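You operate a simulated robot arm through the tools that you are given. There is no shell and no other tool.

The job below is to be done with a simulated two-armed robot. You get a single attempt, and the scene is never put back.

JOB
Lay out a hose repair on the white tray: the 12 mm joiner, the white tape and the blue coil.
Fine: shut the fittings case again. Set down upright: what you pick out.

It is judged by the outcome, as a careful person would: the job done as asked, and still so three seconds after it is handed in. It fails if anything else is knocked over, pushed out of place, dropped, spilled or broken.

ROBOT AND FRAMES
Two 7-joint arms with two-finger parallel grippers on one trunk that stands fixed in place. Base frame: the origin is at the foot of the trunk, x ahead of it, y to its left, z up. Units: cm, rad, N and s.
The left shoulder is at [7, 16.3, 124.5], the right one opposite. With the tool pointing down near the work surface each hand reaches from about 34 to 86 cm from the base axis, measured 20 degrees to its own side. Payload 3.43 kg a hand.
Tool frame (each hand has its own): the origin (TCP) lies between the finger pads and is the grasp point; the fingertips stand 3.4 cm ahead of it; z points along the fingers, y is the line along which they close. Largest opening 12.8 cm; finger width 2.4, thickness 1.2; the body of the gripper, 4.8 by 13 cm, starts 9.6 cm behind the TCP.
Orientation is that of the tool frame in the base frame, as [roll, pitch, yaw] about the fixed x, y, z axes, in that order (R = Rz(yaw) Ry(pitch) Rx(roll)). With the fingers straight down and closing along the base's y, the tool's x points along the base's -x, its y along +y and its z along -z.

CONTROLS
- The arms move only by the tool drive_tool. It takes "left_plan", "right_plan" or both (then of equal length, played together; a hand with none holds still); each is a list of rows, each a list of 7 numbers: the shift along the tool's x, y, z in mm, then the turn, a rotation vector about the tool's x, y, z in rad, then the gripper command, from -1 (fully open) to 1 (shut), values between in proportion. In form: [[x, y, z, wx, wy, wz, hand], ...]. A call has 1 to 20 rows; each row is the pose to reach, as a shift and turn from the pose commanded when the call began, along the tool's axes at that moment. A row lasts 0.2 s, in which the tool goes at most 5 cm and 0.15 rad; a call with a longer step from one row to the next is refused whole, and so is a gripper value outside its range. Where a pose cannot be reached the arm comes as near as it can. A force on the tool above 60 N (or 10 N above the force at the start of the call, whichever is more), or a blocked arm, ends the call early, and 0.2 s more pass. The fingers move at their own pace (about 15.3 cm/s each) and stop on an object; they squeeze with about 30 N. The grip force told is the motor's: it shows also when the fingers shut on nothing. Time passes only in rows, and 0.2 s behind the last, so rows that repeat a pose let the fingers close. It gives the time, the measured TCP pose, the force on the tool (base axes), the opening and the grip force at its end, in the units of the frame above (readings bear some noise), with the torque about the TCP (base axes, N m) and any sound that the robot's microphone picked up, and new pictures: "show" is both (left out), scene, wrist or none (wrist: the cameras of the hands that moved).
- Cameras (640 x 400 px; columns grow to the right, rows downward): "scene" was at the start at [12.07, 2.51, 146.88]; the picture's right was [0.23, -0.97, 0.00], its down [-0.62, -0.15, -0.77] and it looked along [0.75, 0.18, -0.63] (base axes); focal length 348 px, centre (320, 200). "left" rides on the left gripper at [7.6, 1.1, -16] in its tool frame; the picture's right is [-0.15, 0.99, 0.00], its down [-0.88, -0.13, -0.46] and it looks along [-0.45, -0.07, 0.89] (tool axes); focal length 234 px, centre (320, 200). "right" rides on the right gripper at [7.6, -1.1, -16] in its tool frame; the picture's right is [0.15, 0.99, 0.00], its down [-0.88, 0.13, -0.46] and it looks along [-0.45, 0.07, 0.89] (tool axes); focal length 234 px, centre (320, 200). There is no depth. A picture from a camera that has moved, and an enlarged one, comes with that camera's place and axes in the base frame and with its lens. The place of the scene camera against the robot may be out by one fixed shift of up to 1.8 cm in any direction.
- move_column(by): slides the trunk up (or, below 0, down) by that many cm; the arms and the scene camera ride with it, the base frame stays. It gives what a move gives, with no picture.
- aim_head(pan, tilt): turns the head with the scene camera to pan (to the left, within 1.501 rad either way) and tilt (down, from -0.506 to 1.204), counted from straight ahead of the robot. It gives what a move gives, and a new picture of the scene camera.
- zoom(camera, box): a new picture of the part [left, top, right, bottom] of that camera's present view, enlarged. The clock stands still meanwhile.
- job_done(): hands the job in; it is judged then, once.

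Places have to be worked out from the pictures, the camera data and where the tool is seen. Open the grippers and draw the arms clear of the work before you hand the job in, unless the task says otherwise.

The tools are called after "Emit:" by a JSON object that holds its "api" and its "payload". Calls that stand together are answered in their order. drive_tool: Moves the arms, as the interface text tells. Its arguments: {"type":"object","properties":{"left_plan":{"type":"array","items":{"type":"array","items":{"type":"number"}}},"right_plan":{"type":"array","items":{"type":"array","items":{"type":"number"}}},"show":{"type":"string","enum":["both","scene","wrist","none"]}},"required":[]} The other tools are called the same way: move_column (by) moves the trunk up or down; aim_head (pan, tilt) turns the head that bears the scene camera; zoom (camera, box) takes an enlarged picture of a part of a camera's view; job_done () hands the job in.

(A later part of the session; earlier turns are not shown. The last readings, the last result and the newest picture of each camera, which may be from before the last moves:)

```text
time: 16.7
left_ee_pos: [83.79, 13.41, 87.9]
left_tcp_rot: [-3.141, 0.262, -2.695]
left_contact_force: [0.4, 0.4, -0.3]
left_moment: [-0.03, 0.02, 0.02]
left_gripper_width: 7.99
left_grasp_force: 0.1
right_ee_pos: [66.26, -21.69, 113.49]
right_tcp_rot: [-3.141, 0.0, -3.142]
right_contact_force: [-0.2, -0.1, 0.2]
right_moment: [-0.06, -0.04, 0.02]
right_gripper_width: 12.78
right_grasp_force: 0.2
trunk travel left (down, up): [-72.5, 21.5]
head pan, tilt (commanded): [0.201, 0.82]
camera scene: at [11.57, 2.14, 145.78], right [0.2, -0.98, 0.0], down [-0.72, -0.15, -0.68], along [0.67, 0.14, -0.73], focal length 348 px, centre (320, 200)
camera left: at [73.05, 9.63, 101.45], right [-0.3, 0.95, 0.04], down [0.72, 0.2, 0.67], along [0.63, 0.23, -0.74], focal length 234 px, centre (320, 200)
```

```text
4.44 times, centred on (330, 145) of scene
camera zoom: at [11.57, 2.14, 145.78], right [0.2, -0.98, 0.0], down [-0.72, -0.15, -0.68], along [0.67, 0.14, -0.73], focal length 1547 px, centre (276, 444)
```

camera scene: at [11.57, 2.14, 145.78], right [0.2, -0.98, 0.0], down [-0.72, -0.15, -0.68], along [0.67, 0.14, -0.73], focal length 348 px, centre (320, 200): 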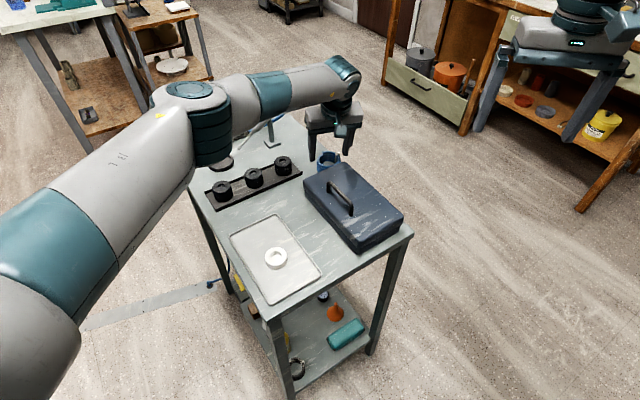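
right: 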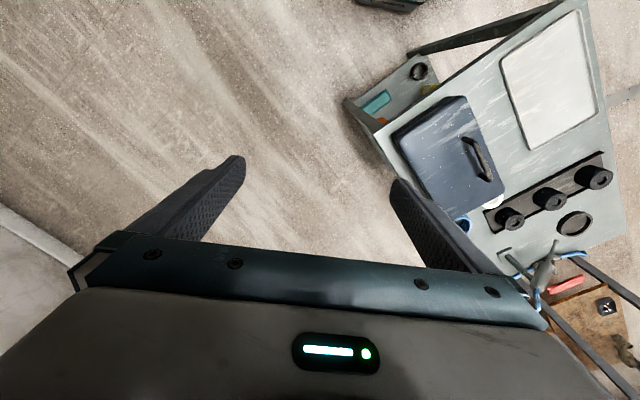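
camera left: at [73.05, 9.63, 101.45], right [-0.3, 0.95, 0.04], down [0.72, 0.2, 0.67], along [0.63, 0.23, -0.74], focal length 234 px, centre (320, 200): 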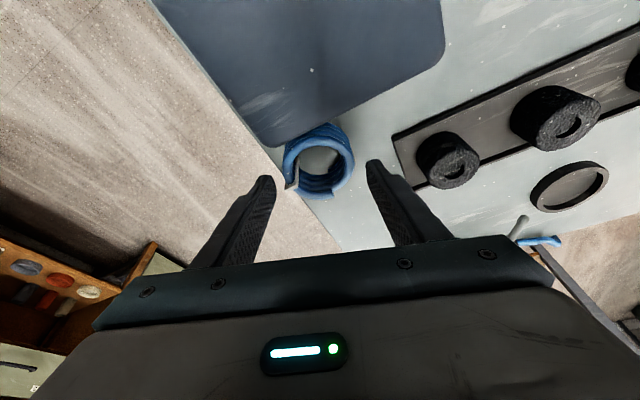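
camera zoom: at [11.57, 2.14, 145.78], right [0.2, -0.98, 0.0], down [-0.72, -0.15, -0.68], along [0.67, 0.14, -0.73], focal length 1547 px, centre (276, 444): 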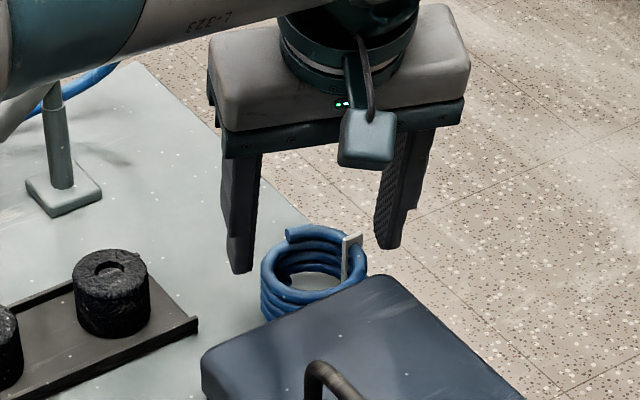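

The coil is centred between the fingers with the tie clear of both; I go down the remaining 3.6 cm along the vertical and then close.

Emit:
{"api": "drive_tool", "payload": {"left_plan": [[4.6, 0, 17.4, 0, 0, 0, -0.25], [9.3, 0, 34.8, 0, 0, 0, -0.25], [9.3, 0, 34.8, 0, 0, 0, -0.25]], "show": "both"}}

Emit:
{"api": "zoom", "payload": {"camera": "left", "box": [220, 90, 420, 220]}}

Emit:
{"api": "zoom", "payload": {"camera": "scene", "box": [270, 100, 390, 190]}}

```text
time: 17.5
left_ee_pos: [83.76, 13.42, 84.4]
left_tcp_rot: [-3.141, 0.261, -2.696]
left_contact_force: [0.4, -0.2, 0.2]
left_moment: [-0.03, -0.03, 0.01]
left_gripper_width: 8.01
left_grasp_force: 0.0
right_ee_pos: [66.29, -21.73, 113.67]
right_tcp_rot: [3.141, -0.001, -3.141]
right_contact_force: [0.3, 0.2, -0.2]
right_moment: [-0.03, -0.03, 0.02]
right_gripper_width: 12.8
right_grasp_force: 0.0
trunk travel left (down, up): [-72.5, 21.5]
head pan, tilt (commanded): [0.201, 0.82]
camera scene: at [11.55, 2.13, 145.78], right [0.2, -0.98, 0.0], down [-0.72, -0.15, -0.68], along [0.67, 0.14, -0.73], focal length 348 px, centre (320, 200)
camera left: at [72.98, 9.55, 97.9], right [-0.3, 0.95, 0.04], down [0.72, 0.2, 0.67], along [0.63, 0.23, -0.74], focal length 234 px, centre (320, 200)
```

scene: 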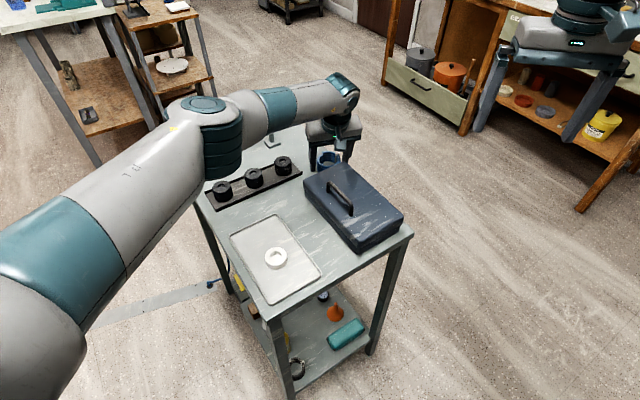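
left: 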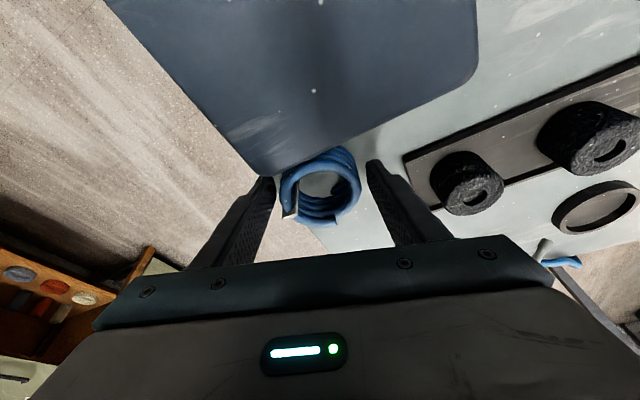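

```text
3.08 times, centred on (320, 155) of left
camera zoom: at [72.98, 9.55, 97.9], right [-0.3, 0.95, 0.04], down [0.72, 0.2, 0.67], along [0.63, 0.23, -0.74], focal length 720 px, centre (320, 338)
```

zoom: 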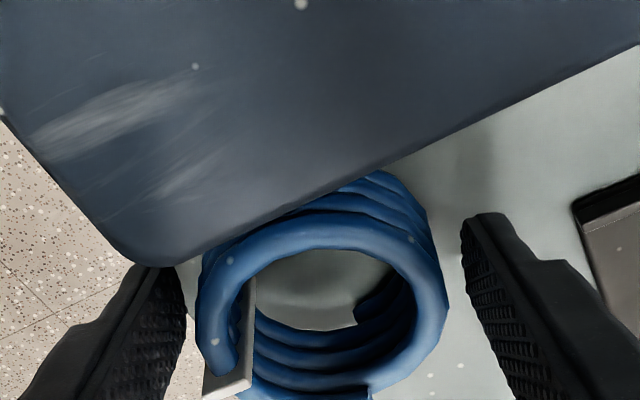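

```text
4.44 times, centred on (330, 145) of scene
camera zoom: at [11.55, 2.13, 145.78], right [0.2, -0.98, 0.0], down [-0.72, -0.15, -0.68], along [0.67, 0.14, -0.73], focal length 1547 px, centre (276, 444)
```

zoom: 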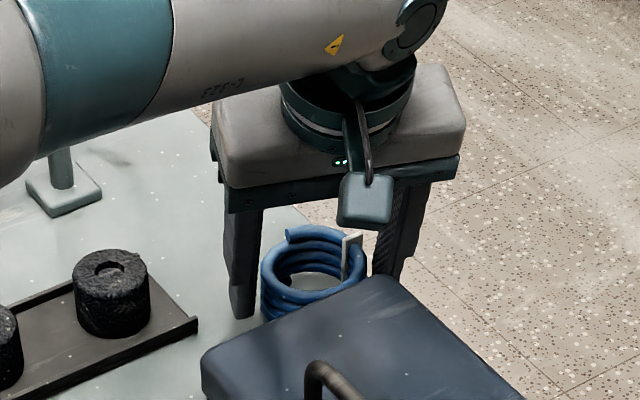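

Clearances look fine and no contact yet; I close on the coil gently in steps.

Emit:
{"api": "drive_tool", "payload": {"left_plan": [[9.3, 0, 34.8, 0, 0, 0, -0.15], [0, 0, 0, 0, 0, 0, -0.05], [0, 0, 0, 0, 0, 0, 0.1], [0, 0, 0, 0, 0, 0, 0.3], [0, 0, 0, 0, 0, 0, 0.3]], "show": "both"}}

```text
time: 17.9
left_ee_pos: [83.8, 13.25, 83.62]
left_tcp_rot: [3.14, 0.265, -2.696]
left_contact_force: [-21.3, -4.6, 26.9]
left_moment: [0.65, 1.6, 0.66]
left_gripper_width: 7.51
left_grasp_force: 1.5
right_ee_pos: [65.99, -21.88, 113.76]
right_tcp_rot: [-3.141, -0.001, 3.14]
right_contact_force: [1.0, 0.5, -0.3]
right_moment: [0.04, 0.08, -0.03]
right_gripper_width: 12.8
right_grasp_force: 0.1
trunk travel left (down, up): [-72.5, 21.5]
head pan, tilt (commanded): [0.201, 0.82]
stopped in row 1 (left hand): the force on the tool passed its limit at 74 N (the readings are from after the stop); the commanded pose is now the measured one
camera scene: at [11.18, 2.03, 145.82], right [0.2, -0.98, 0.0], down [-0.72, -0.15, -0.68], along [0.67, 0.14, -0.73], focal length 348 px, centre (320, 200)
camera left: at [72.96, 9.31, 97.11], right [-0.3, 0.95, 0.04], down [0.72, 0.2, 0.67], along [0.63, 0.23, -0.74], focal length 234 px, centre (320, 200)
```

scene: 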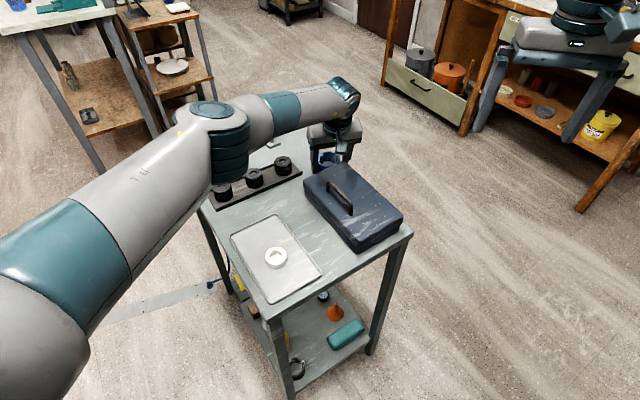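
left: 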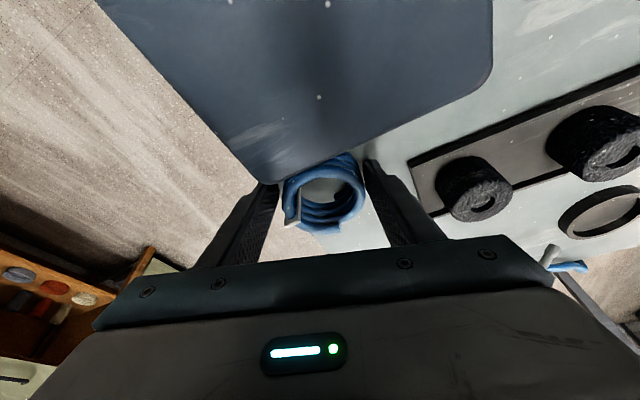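

That was my mistake: I left an extra down-shift in the first row and the tips pressed on the table top (so table ≈ z 80.0). I raise 7 mm vertically at once, then check that nothing has shifted.

Emit:
{"api": "drive_tool", "payload": {"left_plan": [[-1.8, 0, -6.8, 0, 0, 0, -0.25], [-1.8, 0, -6.8, 0, 0, 0, -0.25]], "show": "both"}}

Emit:
{"api": "zoom", "payload": {"camera": "scene", "box": [180, 90, 440, 270]}}

Emit:
{"api": "zoom", "payload": {"camera": "left", "box": [220, 90, 420, 230]}}

```text
time: 18.4
left_ee_pos: [84.02, 13.4, 83.77]
left_tcp_rot: [3.141, 0.266, -2.697]
left_contact_force: [-0.2, 0.2, 0.1]
left_moment: [-0.01, 0.03, -0.02]
left_gripper_width: 8.01
left_grasp_force: 0.0
right_ee_pos: [66.23, -21.73, 113.48]
right_tcp_rot: [-3.141, -0.003, 3.141]
right_contact_force: [-0.7, 0.4, 0.3]
right_moment: [0.04, 0.01, -0.01]
right_gripper_width: 12.78
right_grasp_force: 0.1
trunk travel left (down, up): [-72.5, 21.5]
head pan, tilt (commanded): [0.201, 0.82]
camera scene: at [11.57, 2.11, 145.77], right [0.2, -0.98, 0.0], down [-0.72, -0.15, -0.68], along [0.67, 0.14, -0.73], focal length 348 px, centre (320, 200)
camera left: at [73.22, 9.53, 97.27], right [-0.3, 0.95, 0.04], down [0.71, 0.2, 0.67], along [0.63, 0.23, -0.74], focal length 234 px, centre (320, 200)
```

scene: 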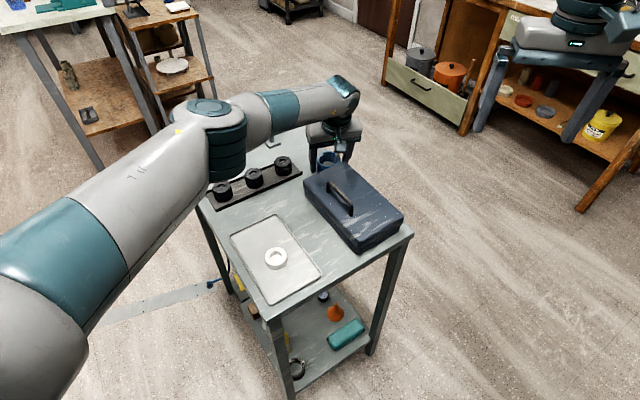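
left: 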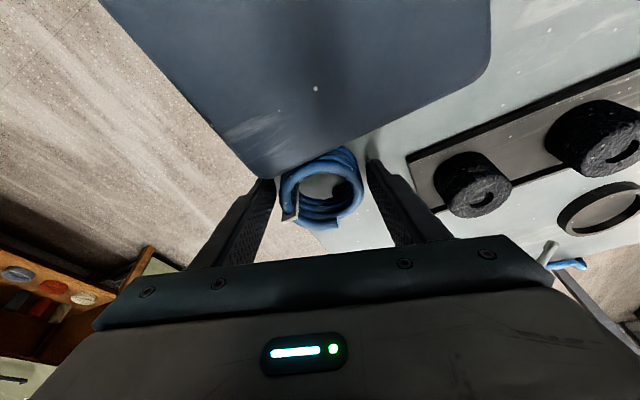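

```text
2.22 times, centred on (310, 180) of scene
camera zoom: at [11.57, 2.11, 145.77], right [0.2, -0.98, 0.0], down [-0.72, -0.15, -0.68], along [0.67, 0.14, -0.73], focal length 774 px, centre (342, 244)
```

zoom: 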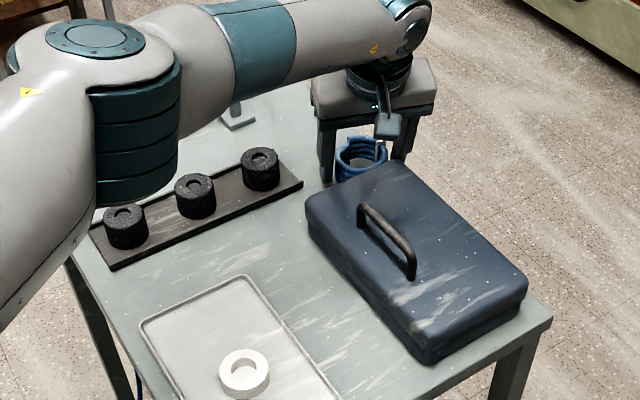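

```text
2.86 times, centred on (320, 160) of left
camera zoom: at [73.22, 9.53, 97.27], right [-0.3, 0.95, 0.04], down [0.71, 0.2, 0.67], along [0.63, 0.23, -0.74], focal length 669 px, centre (320, 314)
```

zoom: 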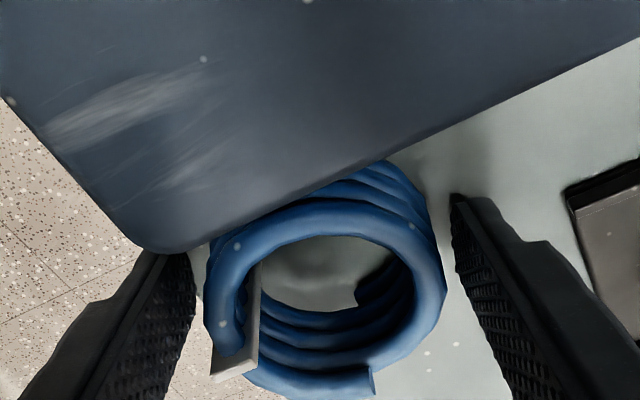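

Everything appears unmoved and the force is zero. I raise 2 mm more and close the fingers with no further travel.

Emit:
{"api": "drive_tool", "payload": {"left_plan": [[-0.5, 0, -2, 0, 0, 0, -0.25], [-0.5, 0, -2, 0, 0, 0, -0.12], [-0.5, 0, -2, 0, 0, 0, 0.0], [-0.5, 0, -2, 0, 0, 0, 0.15], [-0.5, 0, -2, 0, 0, 0, 0.3], [-0.5, 0, -2, 0, 0, 0, 0.3]], "show": "both"}}

Emit:
{"api": "zoom", "payload": {"camera": "left", "box": [220, 90, 420, 230]}}

```text
time: 19.9
left_ee_pos: [84.05, 13.32, 83.98]
left_tcp_rot: [3.14, 0.266, -2.698]
left_contact_force: [0.4, 0.0, -0.2]
left_moment: [0.04, -0.03, -0.01]
left_gripper_width: 6.43
left_grasp_force: 30.3
right_ee_pos: [66.11, -21.72, 113.44]
right_tcp_rot: [3.141, -0.001, 3.141]
right_contact_force: [0.7, -0.5, 0.4]
right_moment: [0.05, 0.01, 0.04]
right_gripper_width: 12.79
right_grasp_force: 0.2
trunk travel left (down, up): [-72.5, 21.5]
head pan, tilt (commanded): [0.201, 0.82]
camera scene: at [11.58, 2.12, 145.77], right [0.2, -0.98, 0.0], down [-0.72, -0.15, -0.68], along [0.67, 0.14, -0.73], focal length 348 px, centre (320, 200)
camera left: at [73.22, 9.45, 97.53], right [-0.3, 0.95, 0.04], down [0.72, 0.2, 0.67], along [0.63, 0.23, -0.74], focal length 234 px, centre (320, 200)
```

scene: 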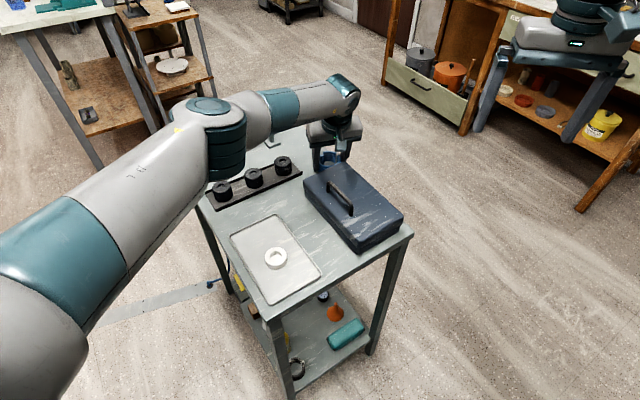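
left: 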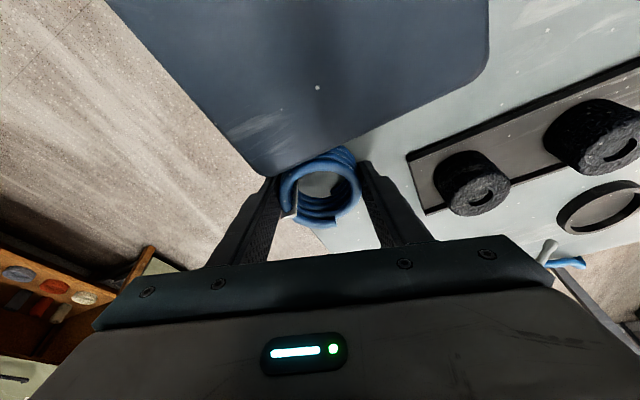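

```text
2.86 times, centred on (320, 160) of left
camera zoom: at [73.22, 9.45, 97.53], right [-0.3, 0.95, 0.04], down [0.72, 0.2, 0.67], along [0.63, 0.23, -0.74], focal length 669 px, centre (320, 314)
```

zoom: 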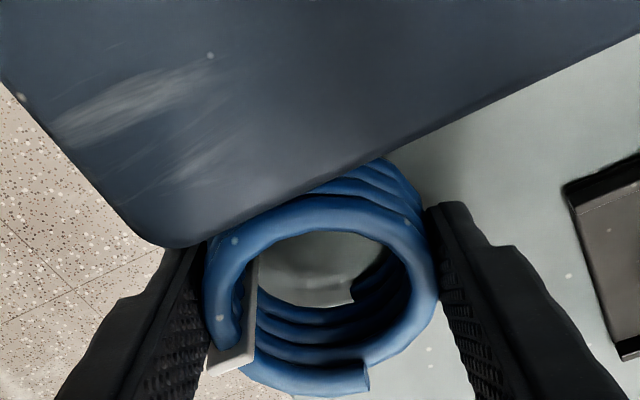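

Coil gripped at 6.4 cm. I lift it straight up 11 cm and carry it over the far half of the tray, keeping the hand's orientation.

Emit:
{"api": "drive_tool", "payload": {"left_plan": [[-2.6, 0, -9.6, 0, 0, 0, 0.3], [-11, 0, -41, 0, 0, 0, 0.3], [-20, 0, -74, 0, 0, 0, 0.3], [-28.9, 0, -106.1, 0, 0, 0, 0.3], [-2, 30.4, -113.5, 0, 0, 0, 0.3], [25, 60.8, -120.8, 0, 0, 0, 0.3], [52, 91.2, -128.2, 0, 0, 0, 0.3], [79, 121.6, -135.6, 0, 0, 0, 0.3], [106, 152, -142.9, 0, 0, 0, 0.3], [133, 182.4, -150.3, 0, 0, 0, 0.3], [160.3, 212.8, -157.7, 0, 0, 0, 0.3], [160.3, 212.8, -157.7, 0, 0, 0, 0.3]], "show": "both"}}

Emit:
{"api": "zoom", "payload": {"camera": "left", "box": [200, 40, 440, 230]}}

Emit:
{"api": "zoom", "payload": {"camera": "scene", "box": [190, 140, 350, 310]}}

```text
time: 22.4
left_ee_pos: [57.17, 24.25, 95.45]
left_tcp_rot: [-3.141, 0.266, -2.699]
left_contact_force: [0.3, -0.4, -1.0]
left_moment: [-0.02, 0.06, 0.01]
left_gripper_width: 6.44
left_grasp_force: 29.8
right_ee_pos: [66.3, -21.82, 113.39]
right_tcp_rot: [3.141, -0.002, 3.139]
right_contact_force: [1.0, 0.5, -0.9]
right_moment: [0.03, 0.03, -0.03]
right_gripper_width: 12.78
right_grasp_force: 0.0
trunk travel left (down, up): [-72.5, 21.5]
head pan, tilt (commanded): [0.201, 0.82]
camera scene: at [11.66, 2.05, 145.77], right [0.2, -0.98, 0.0], down [-0.72, -0.15, -0.68], along [0.67, 0.14, -0.73], focal length 348 px, centre (320, 200)
camera left: at [46.33, 20.34, 108.9], right [-0.3, 0.95, 0.04], down [0.72, 0.2, 0.67], along [0.63, 0.23, -0.74], focal length 234 px, centre (320, 200)
```

scene: 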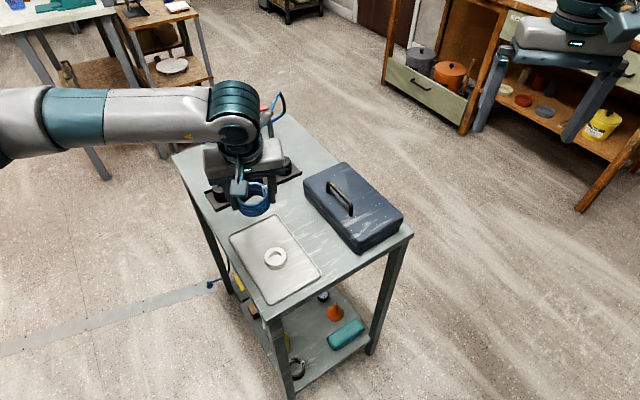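
left: 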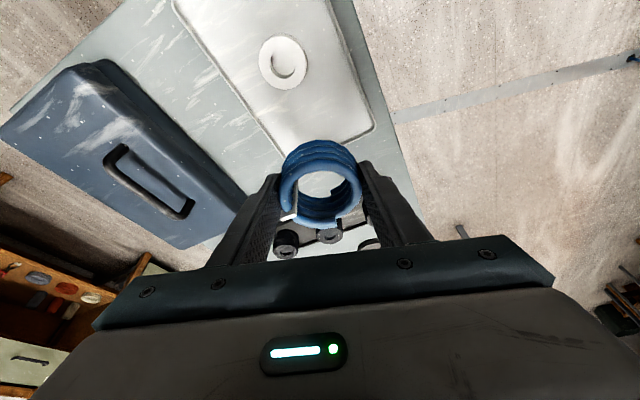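

```text
2.11 times, centred on (320, 135) of left
camera zoom: at [46.33, 20.34, 108.9], right [-0.3, 0.95, 0.04], down [0.72, 0.2, 0.67], along [0.63, 0.23, -0.74], focal length 493 px, centre (320, 337)
```

zoom: 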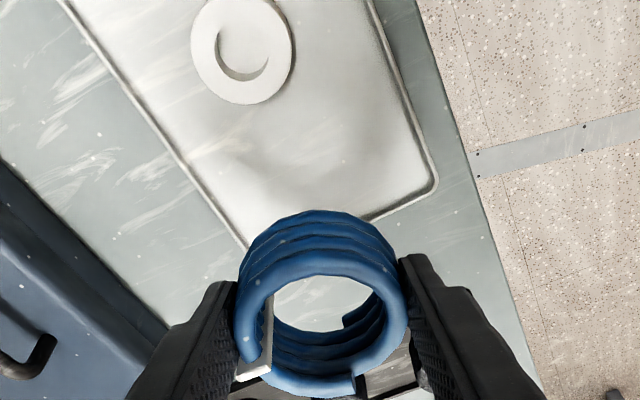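

```text
2.35 times, centred on (270, 225) of scene
camera zoom: at [11.66, 2.05, 145.77], right [0.2, -0.98, 0.0], down [-0.72, -0.15, -0.68], along [0.67, 0.14, -0.73], focal length 819 px, centre (438, 141)
```

zoom: 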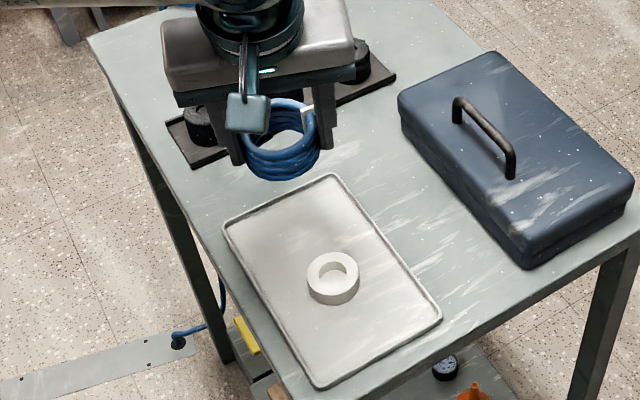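

The coil hangs level over the far half of the tray. I lower to just above contact (TCP ≈ 85.2).

Emit:
{"api": "drive_tool", "payload": {"left_plan": [[9.2, 0, 33.8, 0, 0, 0, 0.3], [18.4, 0, 67.5, 0, 0, 0, 0.3], [24.4, 0, 89.7, 0, 0, 0, 0.3], [26.9, 0, 98.9, 0, 0, 0, 0.3], [26.9, 0, 98.9, 0, 0, 0, 0.3]], "show": "none"}}

```text
time: 23.6
left_ee_pos: [57.14, 23.94, 84.74]
left_tcp_rot: [-3.141, 0.264, -2.698]
left_contact_force: [-0.2, -1.5, -0.9]
left_moment: [-0.03, -0.01, 0.01]
left_gripper_width: 6.43
left_grasp_force: 30.1
right_ee_pos: [66.18, -21.76, 113.54]
right_tcp_rot: [3.141, -0.001, -3.141]
right_contact_force: [0.7, 0.4, 0.1]
right_moment: [0.01, -0.01, 0.02]
right_gripper_width: 12.81
right_grasp_force: 0.0
trunk travel left (down, up): [-72.5, 21.5]
head pan, tilt (commanded): [0.201, 0.82]
```

No contact yet at 84.7; I creep down in 1 mm steps.

Emit:
{"api": "drive_tool", "payload": {"left_plan": [[0.3, 0, 1, 0, 0, 0, 0.3], [0.5, 0, 2, 0, 0, 0, 0.3], [0.8, 0, 3, 0, 0, 0, 0.3]], "show": "none"}}

```text
time: 24.4
left_ee_pos: [57.18, 24.04, 84.45]
left_tcp_rot: [-3.141, 0.265, -2.699]
left_contact_force: [0.4, -0.9, -0.2]
left_moment: [-0.02, 0.02, -0.02]
left_gripper_width: 6.46
left_grasp_force: 29.5
right_ee_pos: [66.28, -21.62, 113.44]
right_tcp_rot: [-3.141, -0.001, 3.141]
right_contact_force: [0.5, -0.4, 0.2]
right_moment: [-0.04, -0.02, 0.0]
right_gripper_width: 12.82
right_grasp_force: 0.1
trunk travel left (down, up): [-72.5, 21.5]
head pan, tilt (commanded): [0.201, 0.82]
```

Emit:
{"api": "drive_tool", "payload": {"left_plan": [[0.3, 0, 1, 0, 0, 0, 0.3], [0.5, 0, 2, 0, 0, 0, 0.3], [0.5, 0, 2, 0, 0, 0, 0.3]], "show": "none"}}

Emit:
{"api": "zoom", "payload": {"camera": "scene", "box": [210, 170, 310, 260]}}

```text
time: 25.2
left_ee_pos: [57.26, 24.17, 84.67]
left_tcp_rot: [-3.14, 0.268, -2.696]
left_contact_force: [1.1, -1.4, 5.6]
left_moment: [-0.1, 0.01, 0.04]
left_gripper_width: 6.45
left_grasp_force: 29.8
right_ee_pos: [66.28, -21.81, 113.6]
right_tcp_rot: [3.14, 0.0, -3.142]
right_contact_force: [0.3, -1.5, -0.3]
right_moment: [0.01, 0.04, -0.02]
right_gripper_width: 12.82
right_grasp_force: 0.1
trunk travel left (down, up): [-72.5, 21.5]
head pan, tilt (commanded): [0.201, 0.82]
```

```text
4.44 times, centred on (260, 215) of scene
camera zoom: at [11.52, 2.09, 145.79], right [0.2, -0.98, 0.0], down [-0.72, -0.15, -0.68], along [0.67, 0.14, -0.73], focal length 1547 px, centre (587, 133)
```

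zoom: 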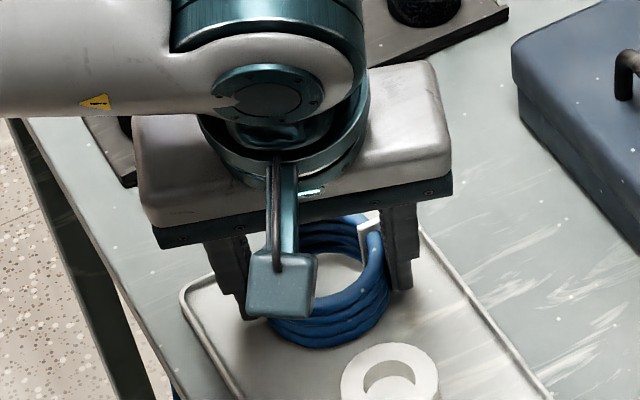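

Light contact of 5–6 N – the coil is down on the tray. I release in steps and retreat vertically.

Emit:
{"api": "drive_tool", "payload": {"left_plan": [[0, 0, 0, 0, 0, 0, -0.05], [0, 0, 0, 0, 0, 0, -0.15], [0, 0, 0, 0, 0, 0, -0.25], [-2.6, 0, -9.6, 0, 0, 0, -0.25], [-13, 0, -48, 0, 0, 0, -0.25], [-25, 0, -92, 0, 0, 0, -0.25], [-36.8, 0, -135, 0, 0, 0, -0.25], [-36.8, 0, -135, 0, 0, 0, -0.25]], "show": "both"}}

Emit:
{"api": "zoom", "payload": {"camera": "scene", "box": [190, 140, 430, 310]}}

```text
time: 27.1
left_ee_pos: [57.59, 24.25, 98.41]
left_tcp_rot: [3.141, 0.265, -2.698]
left_contact_force: [-0.2, -0.9, -0.1]
left_moment: [0.01, -0.03, -0.04]
left_gripper_width: 8.01
left_grasp_force: 0.0
right_ee_pos: [66.23, -21.69, 113.55]
right_tcp_rot: [3.141, -0.001, 3.14]
right_contact_force: [-0.6, 0.7, -1.0]
right_moment: [0.01, -0.03, -0.03]
right_gripper_width: 12.8
right_grasp_force: 0.1
trunk travel left (down, up): [-72.5, 21.5]
head pan, tilt (commanded): [0.201, 0.82]
camera scene: at [11.6, 2.16, 145.77], right [0.2, -0.98, 0.0], down [-0.72, -0.15, -0.68], along [0.67, 0.14, -0.73], focal length 348 px, centre (320, 200)
camera left: at [46.68, 20.4, 111.83], right [-0.3, 0.95, 0.04], down [0.72, 0.2, 0.67], along [0.63, 0.23, -0.74], focal length 234 px, centre (320, 200)
```

scene: 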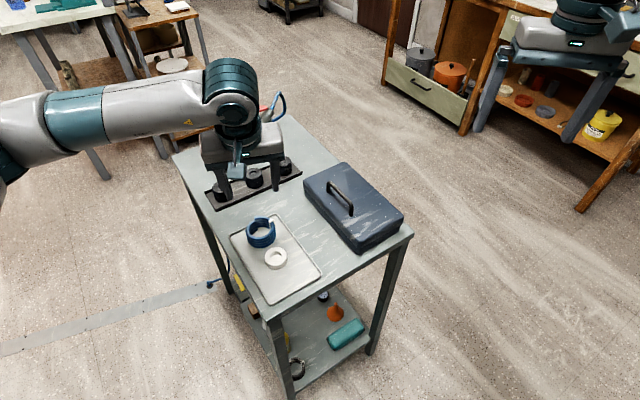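
left: 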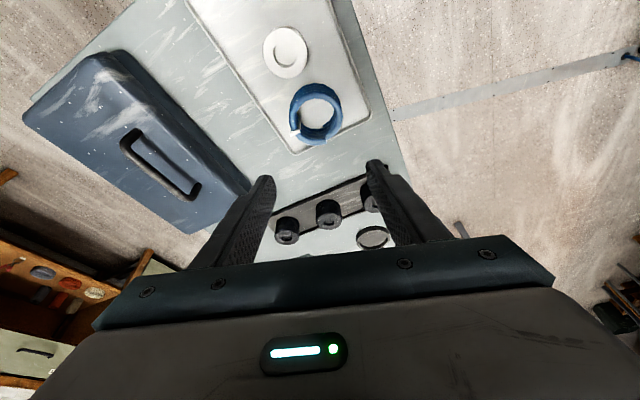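

```text
2.35 times, centred on (310, 225) of scene
camera zoom: at [11.6, 2.16, 145.77], right [0.2, -0.98, 0.0], down [-0.72, -0.15, -0.68], along [0.67, 0.14, -0.73], focal length 819 px, centre (344, 141)
```

zoom: 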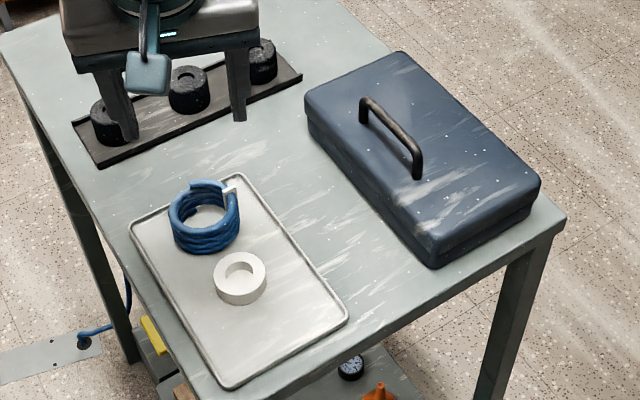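

Both the tape and coil now stand on the tray. I draw the left hand up and away to the left (resetting its tilt), making room for the right hand at the case.

Emit:
{"api": "drive_tool", "payload": {"left_plan": [[-2.5, 30, -35, -0.011, 0.066, -0.085, -0.25], [-5, 60, -69, -0.022, 0.133, -0.171, -0.25], [-7.5, 90, -104, -0.034, 0.199, -0.256, -0.25], [-9.9, 120, -138, -0.045, 0.265, -0.342, -0.25], [-9.9, 120, -138, -0.045, 0.265, -0.342, -0.25]], "show": "none"}}

Emit:
{"api": "drive_tool", "payload": {"right_plan": [[0, 42, 10, 0, 0, -0.131, -1], [0, 84, 20, 0, 0, -0.262, -1], [0, 126, 30, 0, 0, -0.393, -1], [0, 168, 40, 0, 0, -0.524, -1], [0, 210, 50, 0, 0, -0.655, -1], [-4, 252, 60, 0, 0, -0.785, -1], [-8, 295, 70, 0, 0, -0.785, -1], [-8, 295, 70, 0, 0, -0.785, -1]], "show": "both"}}

```text
time: 28.2
left_ee_pos: [50.11, 33.85, 111.95]
left_tcp_rot: [-3.141, -0.003, -2.352]
left_contact_force: [0.3, -0.3, -0.2]
left_moment: [0.01, 0.01, -0.02]
left_gripper_width: 8.0
left_grasp_force: 0.0
right_ee_pos: [66.32, -21.83, 113.47]
right_tcp_rot: [-3.141, -0.001, 3.14]
right_contact_force: [0.4, -0.5, -1.2]
right_moment: [-0.01, 0.02, 0.01]
right_gripper_width: 12.8
right_grasp_force: 0.0
trunk travel left (down, up): [-72.5, 21.5]
head pan, tilt (commanded): [0.201, 0.82]
```

```text
time: 30.1
left_ee_pos: [50.0, 33.68, 112.09]
left_tcp_rot: [3.141, -0.002, -2.354]
left_contact_force: [0.0, 0.2, 0.0]
left_moment: [0.02, 0.01, -0.01]
left_gripper_width: 7.97
left_grasp_force: 0.1
right_ee_pos: [67.24, 7.52, 106.28]
right_tcp_rot: [3.138, 0.0, -2.356]
right_contact_force: [-0.9, -0.6, -0.6]
right_moment: [0.07, 0.02, 0.0]
right_gripper_width: 12.81
right_grasp_force: 0.1
trunk travel left (down, up): [-72.5, 21.5]
head pan, tilt (commanded): [0.201, 0.82]
camera scene: at [11.55, 1.97, 145.78], right [0.2, -0.98, 0.0], down [-0.72, -0.14, -0.68], along [0.67, 0.14, -0.73], focal length 348 px, centre (320, 200)
camera right: at [62.72, 1.34, 122.29], right [-0.8, 0.6, 0.0], down [0.53, 0.71, 0.46], along [0.27, 0.37, -0.89], focal length 234 px, centre (320, 200)
```

scene: 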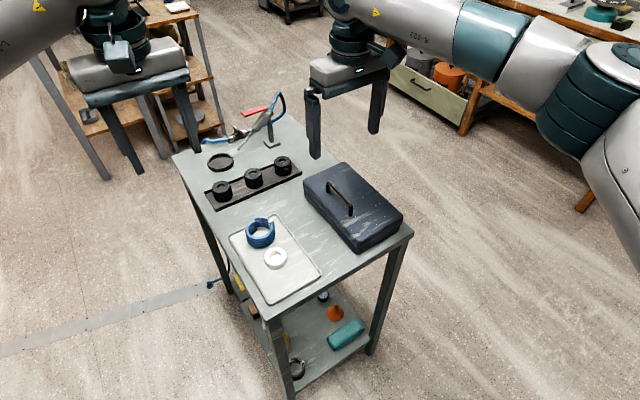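
right: 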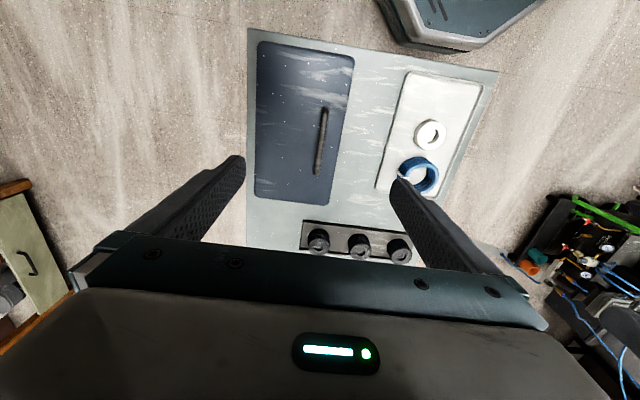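

The right hand hovers above the handle; I zoom in to measure the handle and case precisely.

Emit:
{"api": "zoom", "payload": {"camera": "right", "box": [230, 30, 400, 220]}}

Emit:
{"api": "zoom", "payload": {"camera": "right", "box": [280, 90, 360, 190]}}

```text
2.11 times, centred on (315, 125) of right
camera zoom: at [62.72, 1.34, 122.29], right [-0.8, 0.6, 0.0], down [0.53, 0.71, 0.46], along [0.27, 0.37, -0.89], focal length 493 px, centre (330, 358)
```

zoom: 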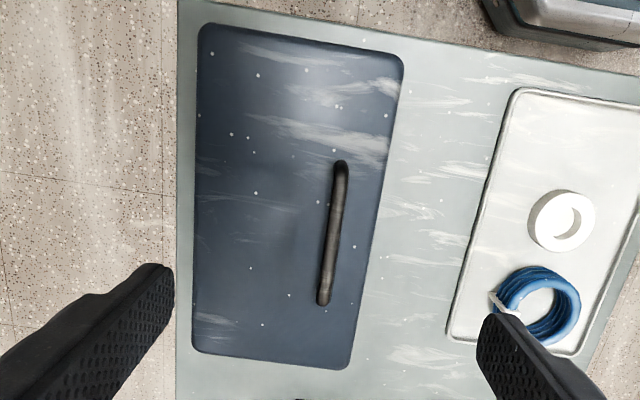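

```text
4.00 times, centred on (320, 140) of right
camera zoom: at [62.72, 1.34, 122.29], right [-0.8, 0.6, 0.0], down [0.53, 0.71, 0.46], along [0.27, 0.37, -0.89], focal length 937 px, centre (320, 440)
```

zoom: 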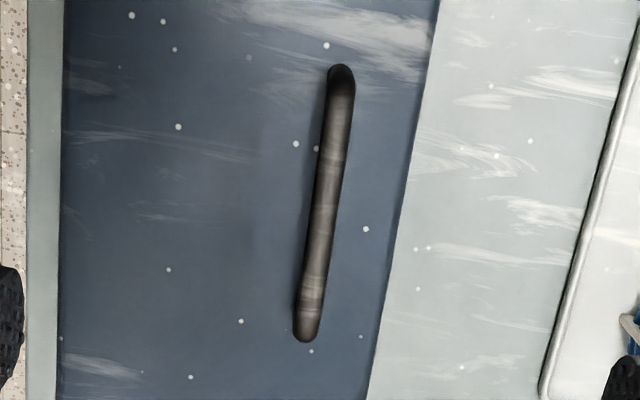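

The bar runs u 48.5–57.9 at w≈42.1, almost exactly beneath the hand; lid spans w 39.1–51.95. I narrow the fingers to 3 cm and go down to just above the bar.

Emit:
{"api": "drive_tool", "payload": {"right_plan": [[-2.4, 0.8, 20, 0, 0, 0, 0.53], [-2.4, 0.8, 65, 0, 0, 0, 0.53], [-2.4, 0.8, 105, 0, 0, 0, 0.53], [-2.4, 0.8, 125, 0, 0, 0, 0.53], [-2.4, 0.8, 125, 0, 0, 0, 0.53]], "show": "both"}}

Emit:
{"api": "zoom", "payload": {"camera": "right", "box": [240, 90, 400, 220]}}

Emit:
{"api": "zoom", "payload": {"camera": "scene", "box": [290, 130, 420, 260]}}

```text
time: 31.2
left_ee_pos: [49.97, 33.95, 112.03]
left_tcp_rot: [-3.142, -0.002, -2.353]
left_contact_force: [0.4, -0.6, 0.3]
left_moment: [-0.04, -0.01, 0.01]
left_gripper_width: 7.96
left_grasp_force: 0.1
right_ee_pos: [66.96, 8.09, 93.99]
right_tcp_rot: [3.141, -0.002, -2.358]
right_contact_force: [-0.2, 0.6, 0.1]
right_moment: [-0.01, -0.04, 0.0]
right_gripper_width: 3.02
right_grasp_force: 0.0
trunk travel left (down, up): [-72.5, 21.5]
head pan, tilt (commanded): [0.201, 0.82]
camera scene: at [11.56, 2.13, 145.78], right [0.2, -0.98, 0.0], down [-0.72, -0.15, -0.68], along [0.67, 0.14, -0.73], focal length 348 px, centre (320, 200)
camera right: at [62.41, 1.96, 109.96], right [-0.8, 0.6, 0.0], down [0.53, 0.71, 0.45], along [0.27, 0.37, -0.89], focal length 234 px, centre (320, 200)
```

scene: 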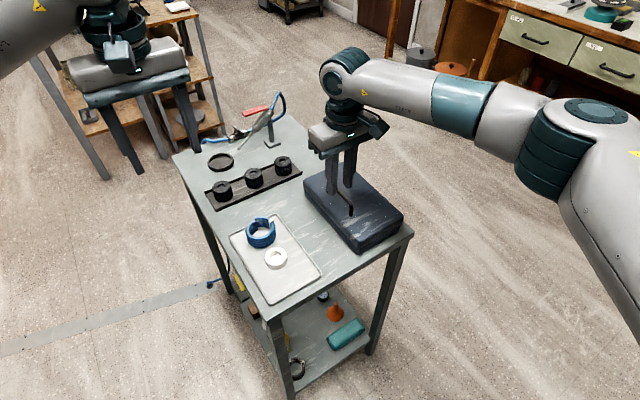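
right: 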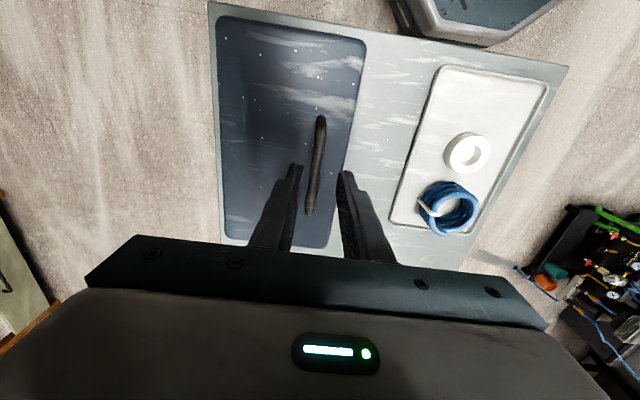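

```text
3.08 times, centred on (320, 155) of right
camera zoom: at [62.41, 1.96, 109.96], right [-0.8, 0.6, 0.0], down [0.53, 0.71, 0.45], along [0.27, 0.37, -0.89], focal length 720 px, centre (320, 338)
```

zoom: 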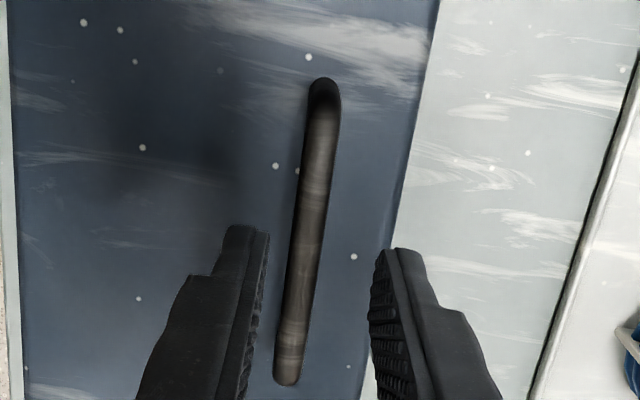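

```text
3.08 times, centred on (355, 195) of scene
camera zoom: at [11.56, 2.13, 145.78], right [0.2, -0.98, 0.0], down [-0.72, -0.15, -0.68], along [0.67, 0.14, -0.73], focal length 1071 px, centre (212, 215)
```

zoom: 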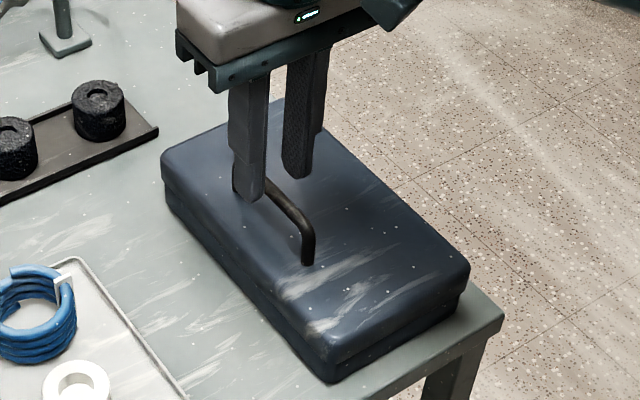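

The bar is 4–5 mm to the far side of the finger midline; I shift by that, then descend so it lies ~1 cm above the fingertips.

Emit:
{"api": "drive_tool", "payload": {"right_plan": [[0, -4.5, 0, 0, 0, 0, 0.53], [0, -4.5, 14, 0, 0, 0, 0.53], [0, -4.5, 26, 0, 0, 0, 0.53], [0, -4.5, 26, 0, 0, 0, 0.53]], "show": "both"}}

Emit:
{"api": "zoom", "payload": {"camera": "right", "box": [240, 90, 400, 220]}}

Emit:
{"api": "zoom", "payload": {"camera": "scene", "box": [310, 150, 390, 230]}}

```text
time: 32.2
left_ee_pos: [50.05, 33.85, 111.93]
left_tcp_rot: [3.141, -0.001, -2.352]
left_contact_force: [0.4, 0.4, -0.4]
left_moment: [-0.02, 0.02, 0.0]
left_gripper_width: 7.97
left_grasp_force: 0.1
right_ee_pos: [67.38, 7.61, 91.38]
right_tcp_rot: [3.14, -0.001, -2.358]
right_contact_force: [0.1, 0.0, 0.4]
right_moment: [-0.04, 0.01, 0.01]
right_gripper_width: 3.03
right_grasp_force: 0.0
trunk travel left (down, up): [-72.5, 21.5]
head pan, tilt (commanded): [0.201, 0.82]
camera scene: at [11.55, 2.14, 145.78], right [0.2, -0.98, 0.0], down [-0.72, -0.15, -0.68], along [0.67, 0.14, -0.73], focal length 348 px, centre (320, 200)
camera right: at [62.85, 1.42, 107.35], right [-0.8, 0.6, 0.0], down [0.53, 0.71, 0.45], along [0.27, 0.37, -0.89], focal length 234 px, centre (320, 200)
```

scene: 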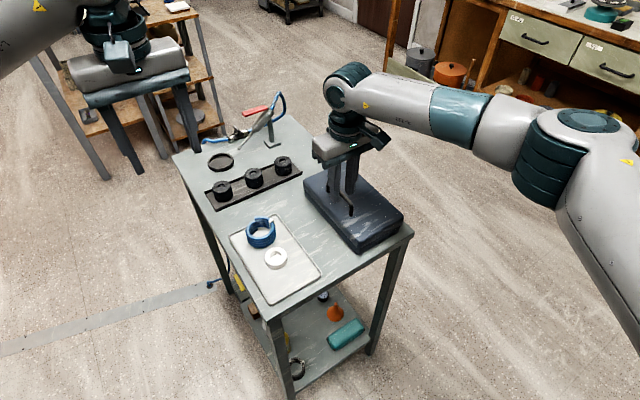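
right: 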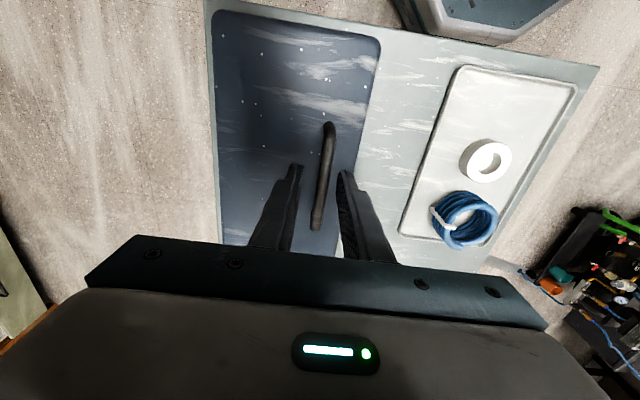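

```text
3.08 times, centred on (320, 155) of right
camera zoom: at [62.85, 1.42, 107.35], right [-0.8, 0.6, 0.0], down [0.53, 0.71, 0.45], along [0.27, 0.37, -0.89], focal length 720 px, centre (320, 338)
```

zoom: 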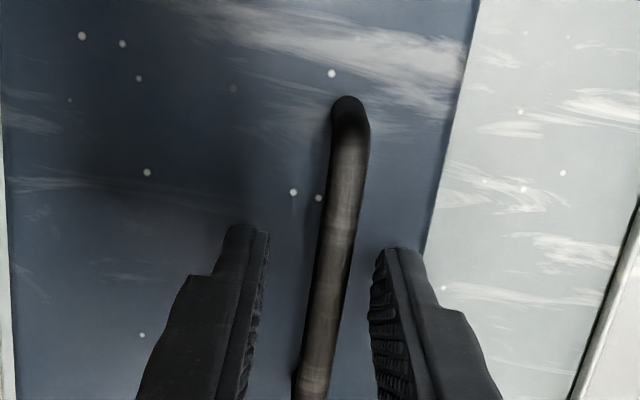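

```text
5.00 times, centred on (350, 190) of scene
camera zoom: at [11.55, 2.14, 145.78], right [0.2, -0.98, 0.0], down [-0.72, -0.15, -0.68], along [0.67, 0.14, -0.73], focal length 1740 px, centre (170, 250)
```

zoom: 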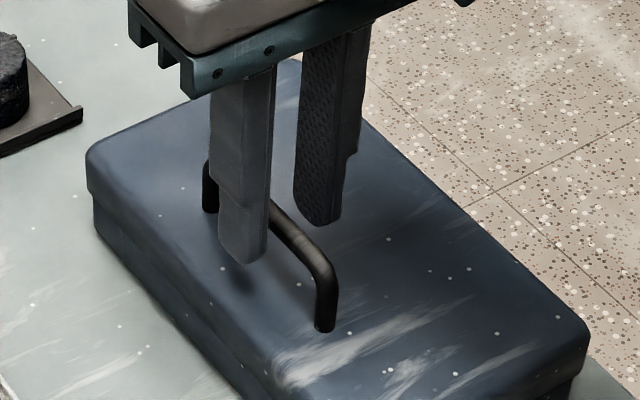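

The bar lies between the fingers, about 3 mm toward the tray side; I correct and close on it.

Emit:
{"api": "drive_tool", "payload": {"right_plan": [[0, 3, 0, 0, 0, 0, 0.53], [0, 3, 0, 0, 0, 0, 0.7], [0, 3, 0, 0, 0, 0, 0.85], [0, 3, 0, 0, 0, 0, 1], [0, 3, 0, 0, 0, 0, 1]], "show": "wrist"}}

Emit:
{"api": "zoom", "payload": {"camera": "scene", "box": [310, 150, 390, 230]}}

```text
time: 33.5
left_ee_pos: [50.1, 33.82, 111.99]
left_tcp_rot: [3.141, -0.003, -2.354]
left_contact_force: [0.5, -0.2, -0.5]
left_moment: [-0.01, 0.01, 0.0]
left_gripper_width: 8.01
left_grasp_force: 0.2
right_ee_pos: [67.26, 7.83, 91.43]
right_tcp_rot: [3.141, -0.002, -2.357]
right_contact_force: [1.5, -1.2, 0.4]
right_moment: [-0.06, -0.03, 0.05]
right_gripper_width: 0.93
right_grasp_force: 43.3
trunk travel left (down, up): [-72.5, 21.5]
head pan, tilt (commanded): [0.201, 0.82]
camera right: at [62.69, 1.6, 107.39], right [-0.8, 0.6, 0.0], down [0.53, 0.71, 0.45], along [0.27, 0.37, -0.89], focal length 234 px, centre (320, 200)
```

right: 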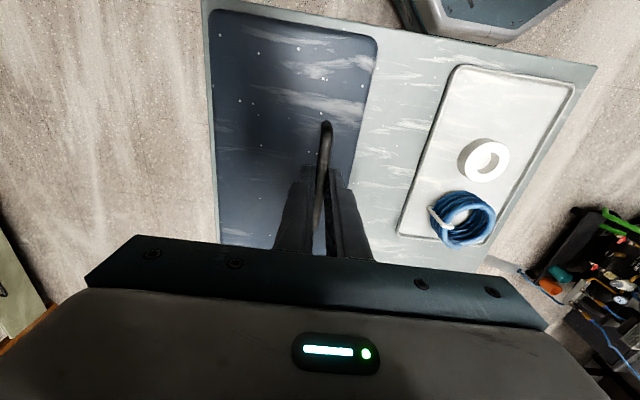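

```text
5.00 times, centred on (350, 190) of scene
camera zoom: at [11.59, 2.12, 145.77], right [0.2, -0.98, 0.0], down [-0.72, -0.15, -0.68], along [0.67, 0.14, -0.73], focal length 1740 px, centre (170, 250)
```

zoom: 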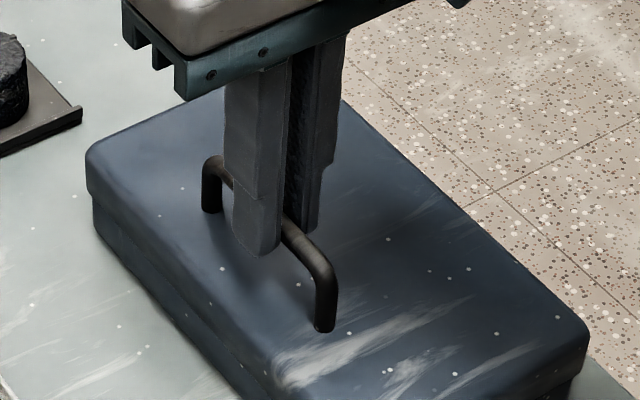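

The bar is held (0.93 cm). I make a small trial lift along the expected hinge arc (hinge on the far long edge) and check the forces and picture.

Emit:
{"api": "drive_tool", "payload": {"right_plan": [[0, -2.3, -3.4, 0, 0, 0, 1], [0, -4.7, -6.8, 0, 0, 0, 1], [0, -7.3, -10.2, 0, 0, 0, 1], [0, -7.3, -10.2, 0, 0, 0, 1]], "show": "both"}}

Emit:
{"api": "zoom", "payload": {"camera": "scene", "box": [290, 140, 420, 260]}}

```text
time: 34.5
left_ee_pos: [50.06, 33.94, 111.97]
left_tcp_rot: [-3.141, -0.002, -2.353]
left_contact_force: [-0.9, -0.5, 0.2]
left_moment: [0.02, 0.01, -0.03]
left_gripper_width: 7.99
left_grasp_force: 0.1
right_ee_pos: [67.75, 7.35, 92.43]
right_tcp_rot: [-3.141, -0.002, -2.358]
right_contact_force: [-4.0, 0.8, -0.2]
right_moment: [-0.3, 0.51, 0.08]
right_gripper_width: 0.95
right_grasp_force: 43.5
trunk travel left (down, up): [-72.5, 21.5]
head pan, tilt (commanded): [0.201, 0.82]
camera scene: at [11.52, 2.15, 145.78], right [0.2, -0.98, 0.0], down [-0.72, -0.15, -0.68], along [0.67, 0.14, -0.73], focal length 348 px, centre (320, 200)
camera right: at [63.14, 1.16, 108.43], right [-0.8, 0.6, 0.0], down [0.53, 0.71, 0.45], along [0.27, 0.37, -0.89], focal length 234 px, centre (320, 200)
```

scene: 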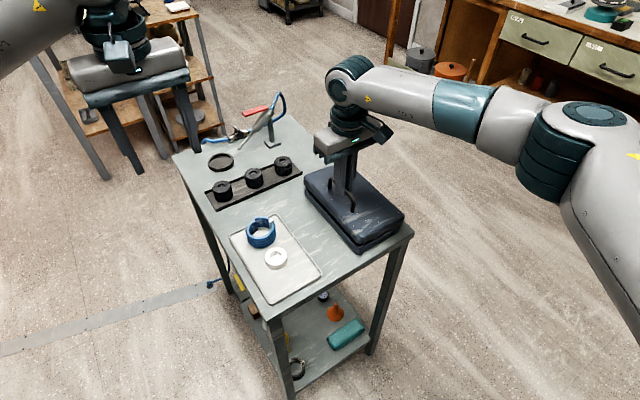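
right: 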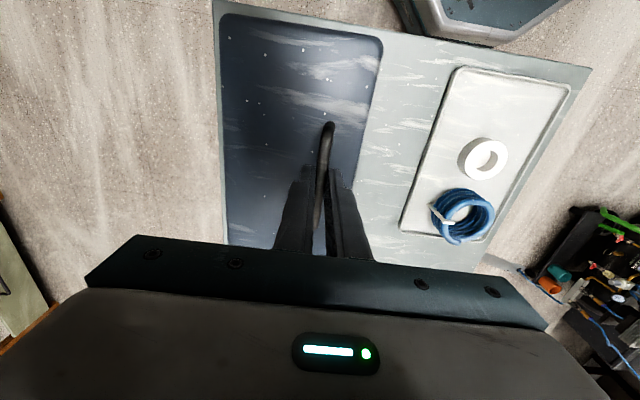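

```text
3.33 times, centred on (355, 200) of scene
camera zoom: at [11.52, 2.15, 145.78], right [0.2, -0.98, 0.0], down [-0.72, -0.15, -0.68], along [0.67, 0.14, -0.73], focal length 1160 px, centre (203, 200)
```

zoom: 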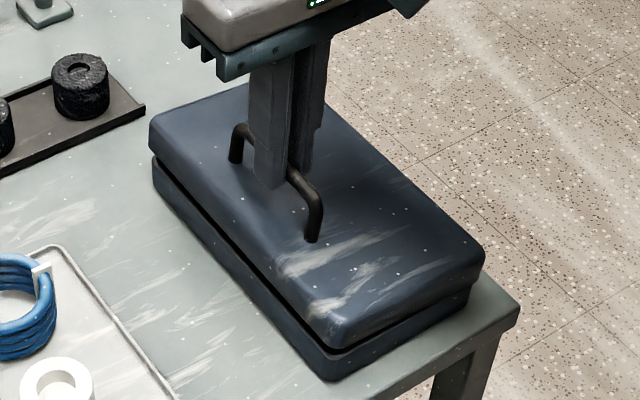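

The lid does swing about its far long edge, with low forces. I continue along the arc to about 30°.

Emit:
{"api": "drive_tool", "payload": {"right_plan": [[0, -5.3, -6.2, 0, 0, 0, 1], [0, -10.9, -12, 0, 0, 0, 1], [0, -17, -17.4, 0, 0, 0, 1], [0, -23.5, -22.4, 0, 0, 0, 1], [0, -30.3, -26.9, 0, 0, 0, 1], [0, -37.5, -31, 0, 0, 0, 1], [0, -37.5, -31, 0, 0, 0, 1]], "show": "scene"}}

Emit:
{"api": "zoom", "payload": {"camera": "scene", "box": [290, 140, 420, 260]}}

```text
time: 36.0
left_ee_pos: [49.9, 33.92, 112.14]
left_tcp_rot: [-3.14, -0.002, -2.353]
left_contact_force: [0.5, -0.7, -0.6]
left_moment: [-0.02, 0.0, -0.02]
left_gripper_width: 7.99
left_grasp_force: 0.1
right_ee_pos: [70.3, 4.62, 95.82]
right_tcp_rot: [-3.139, 0.004, -2.356]
right_contact_force: [-5.6, 4.9, 12.3]
right_moment: [0.36, -0.14, 0.5]
right_gripper_width: 0.92
right_grasp_force: 43.2
trunk travel left (down, up): [-72.5, 21.5]
head pan, tilt (commanded): [0.201, 0.82]
camera scene: at [11.3, 2.21, 145.81], right [0.2, -0.98, 0.0], down [-0.72, -0.15, -0.68], along [0.67, 0.14, -0.73], focal length 348 px, centre (320, 200)
```

scene: 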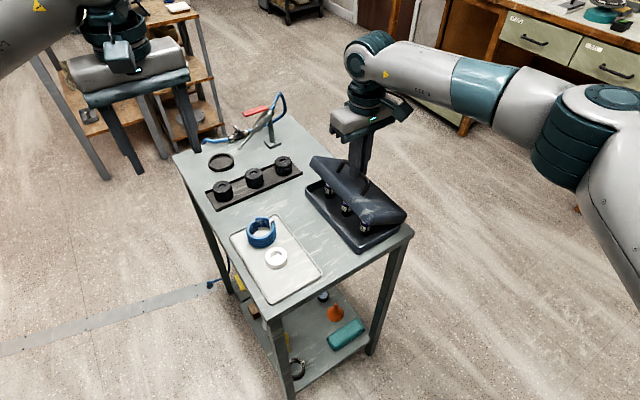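

```text
3.33 times, centred on (355, 200) of scene
camera zoom: at [11.3, 2.21, 145.81], right [0.2, -0.98, 0.0], down [-0.72, -0.15, -0.68], along [0.67, 0.14, -0.73], focal length 1160 px, centre (203, 200)
```

zoom: 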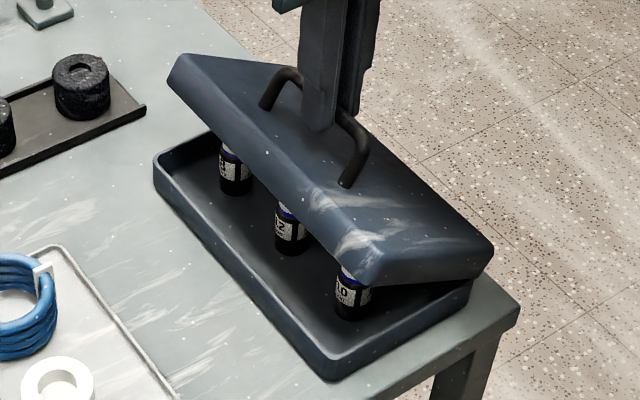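

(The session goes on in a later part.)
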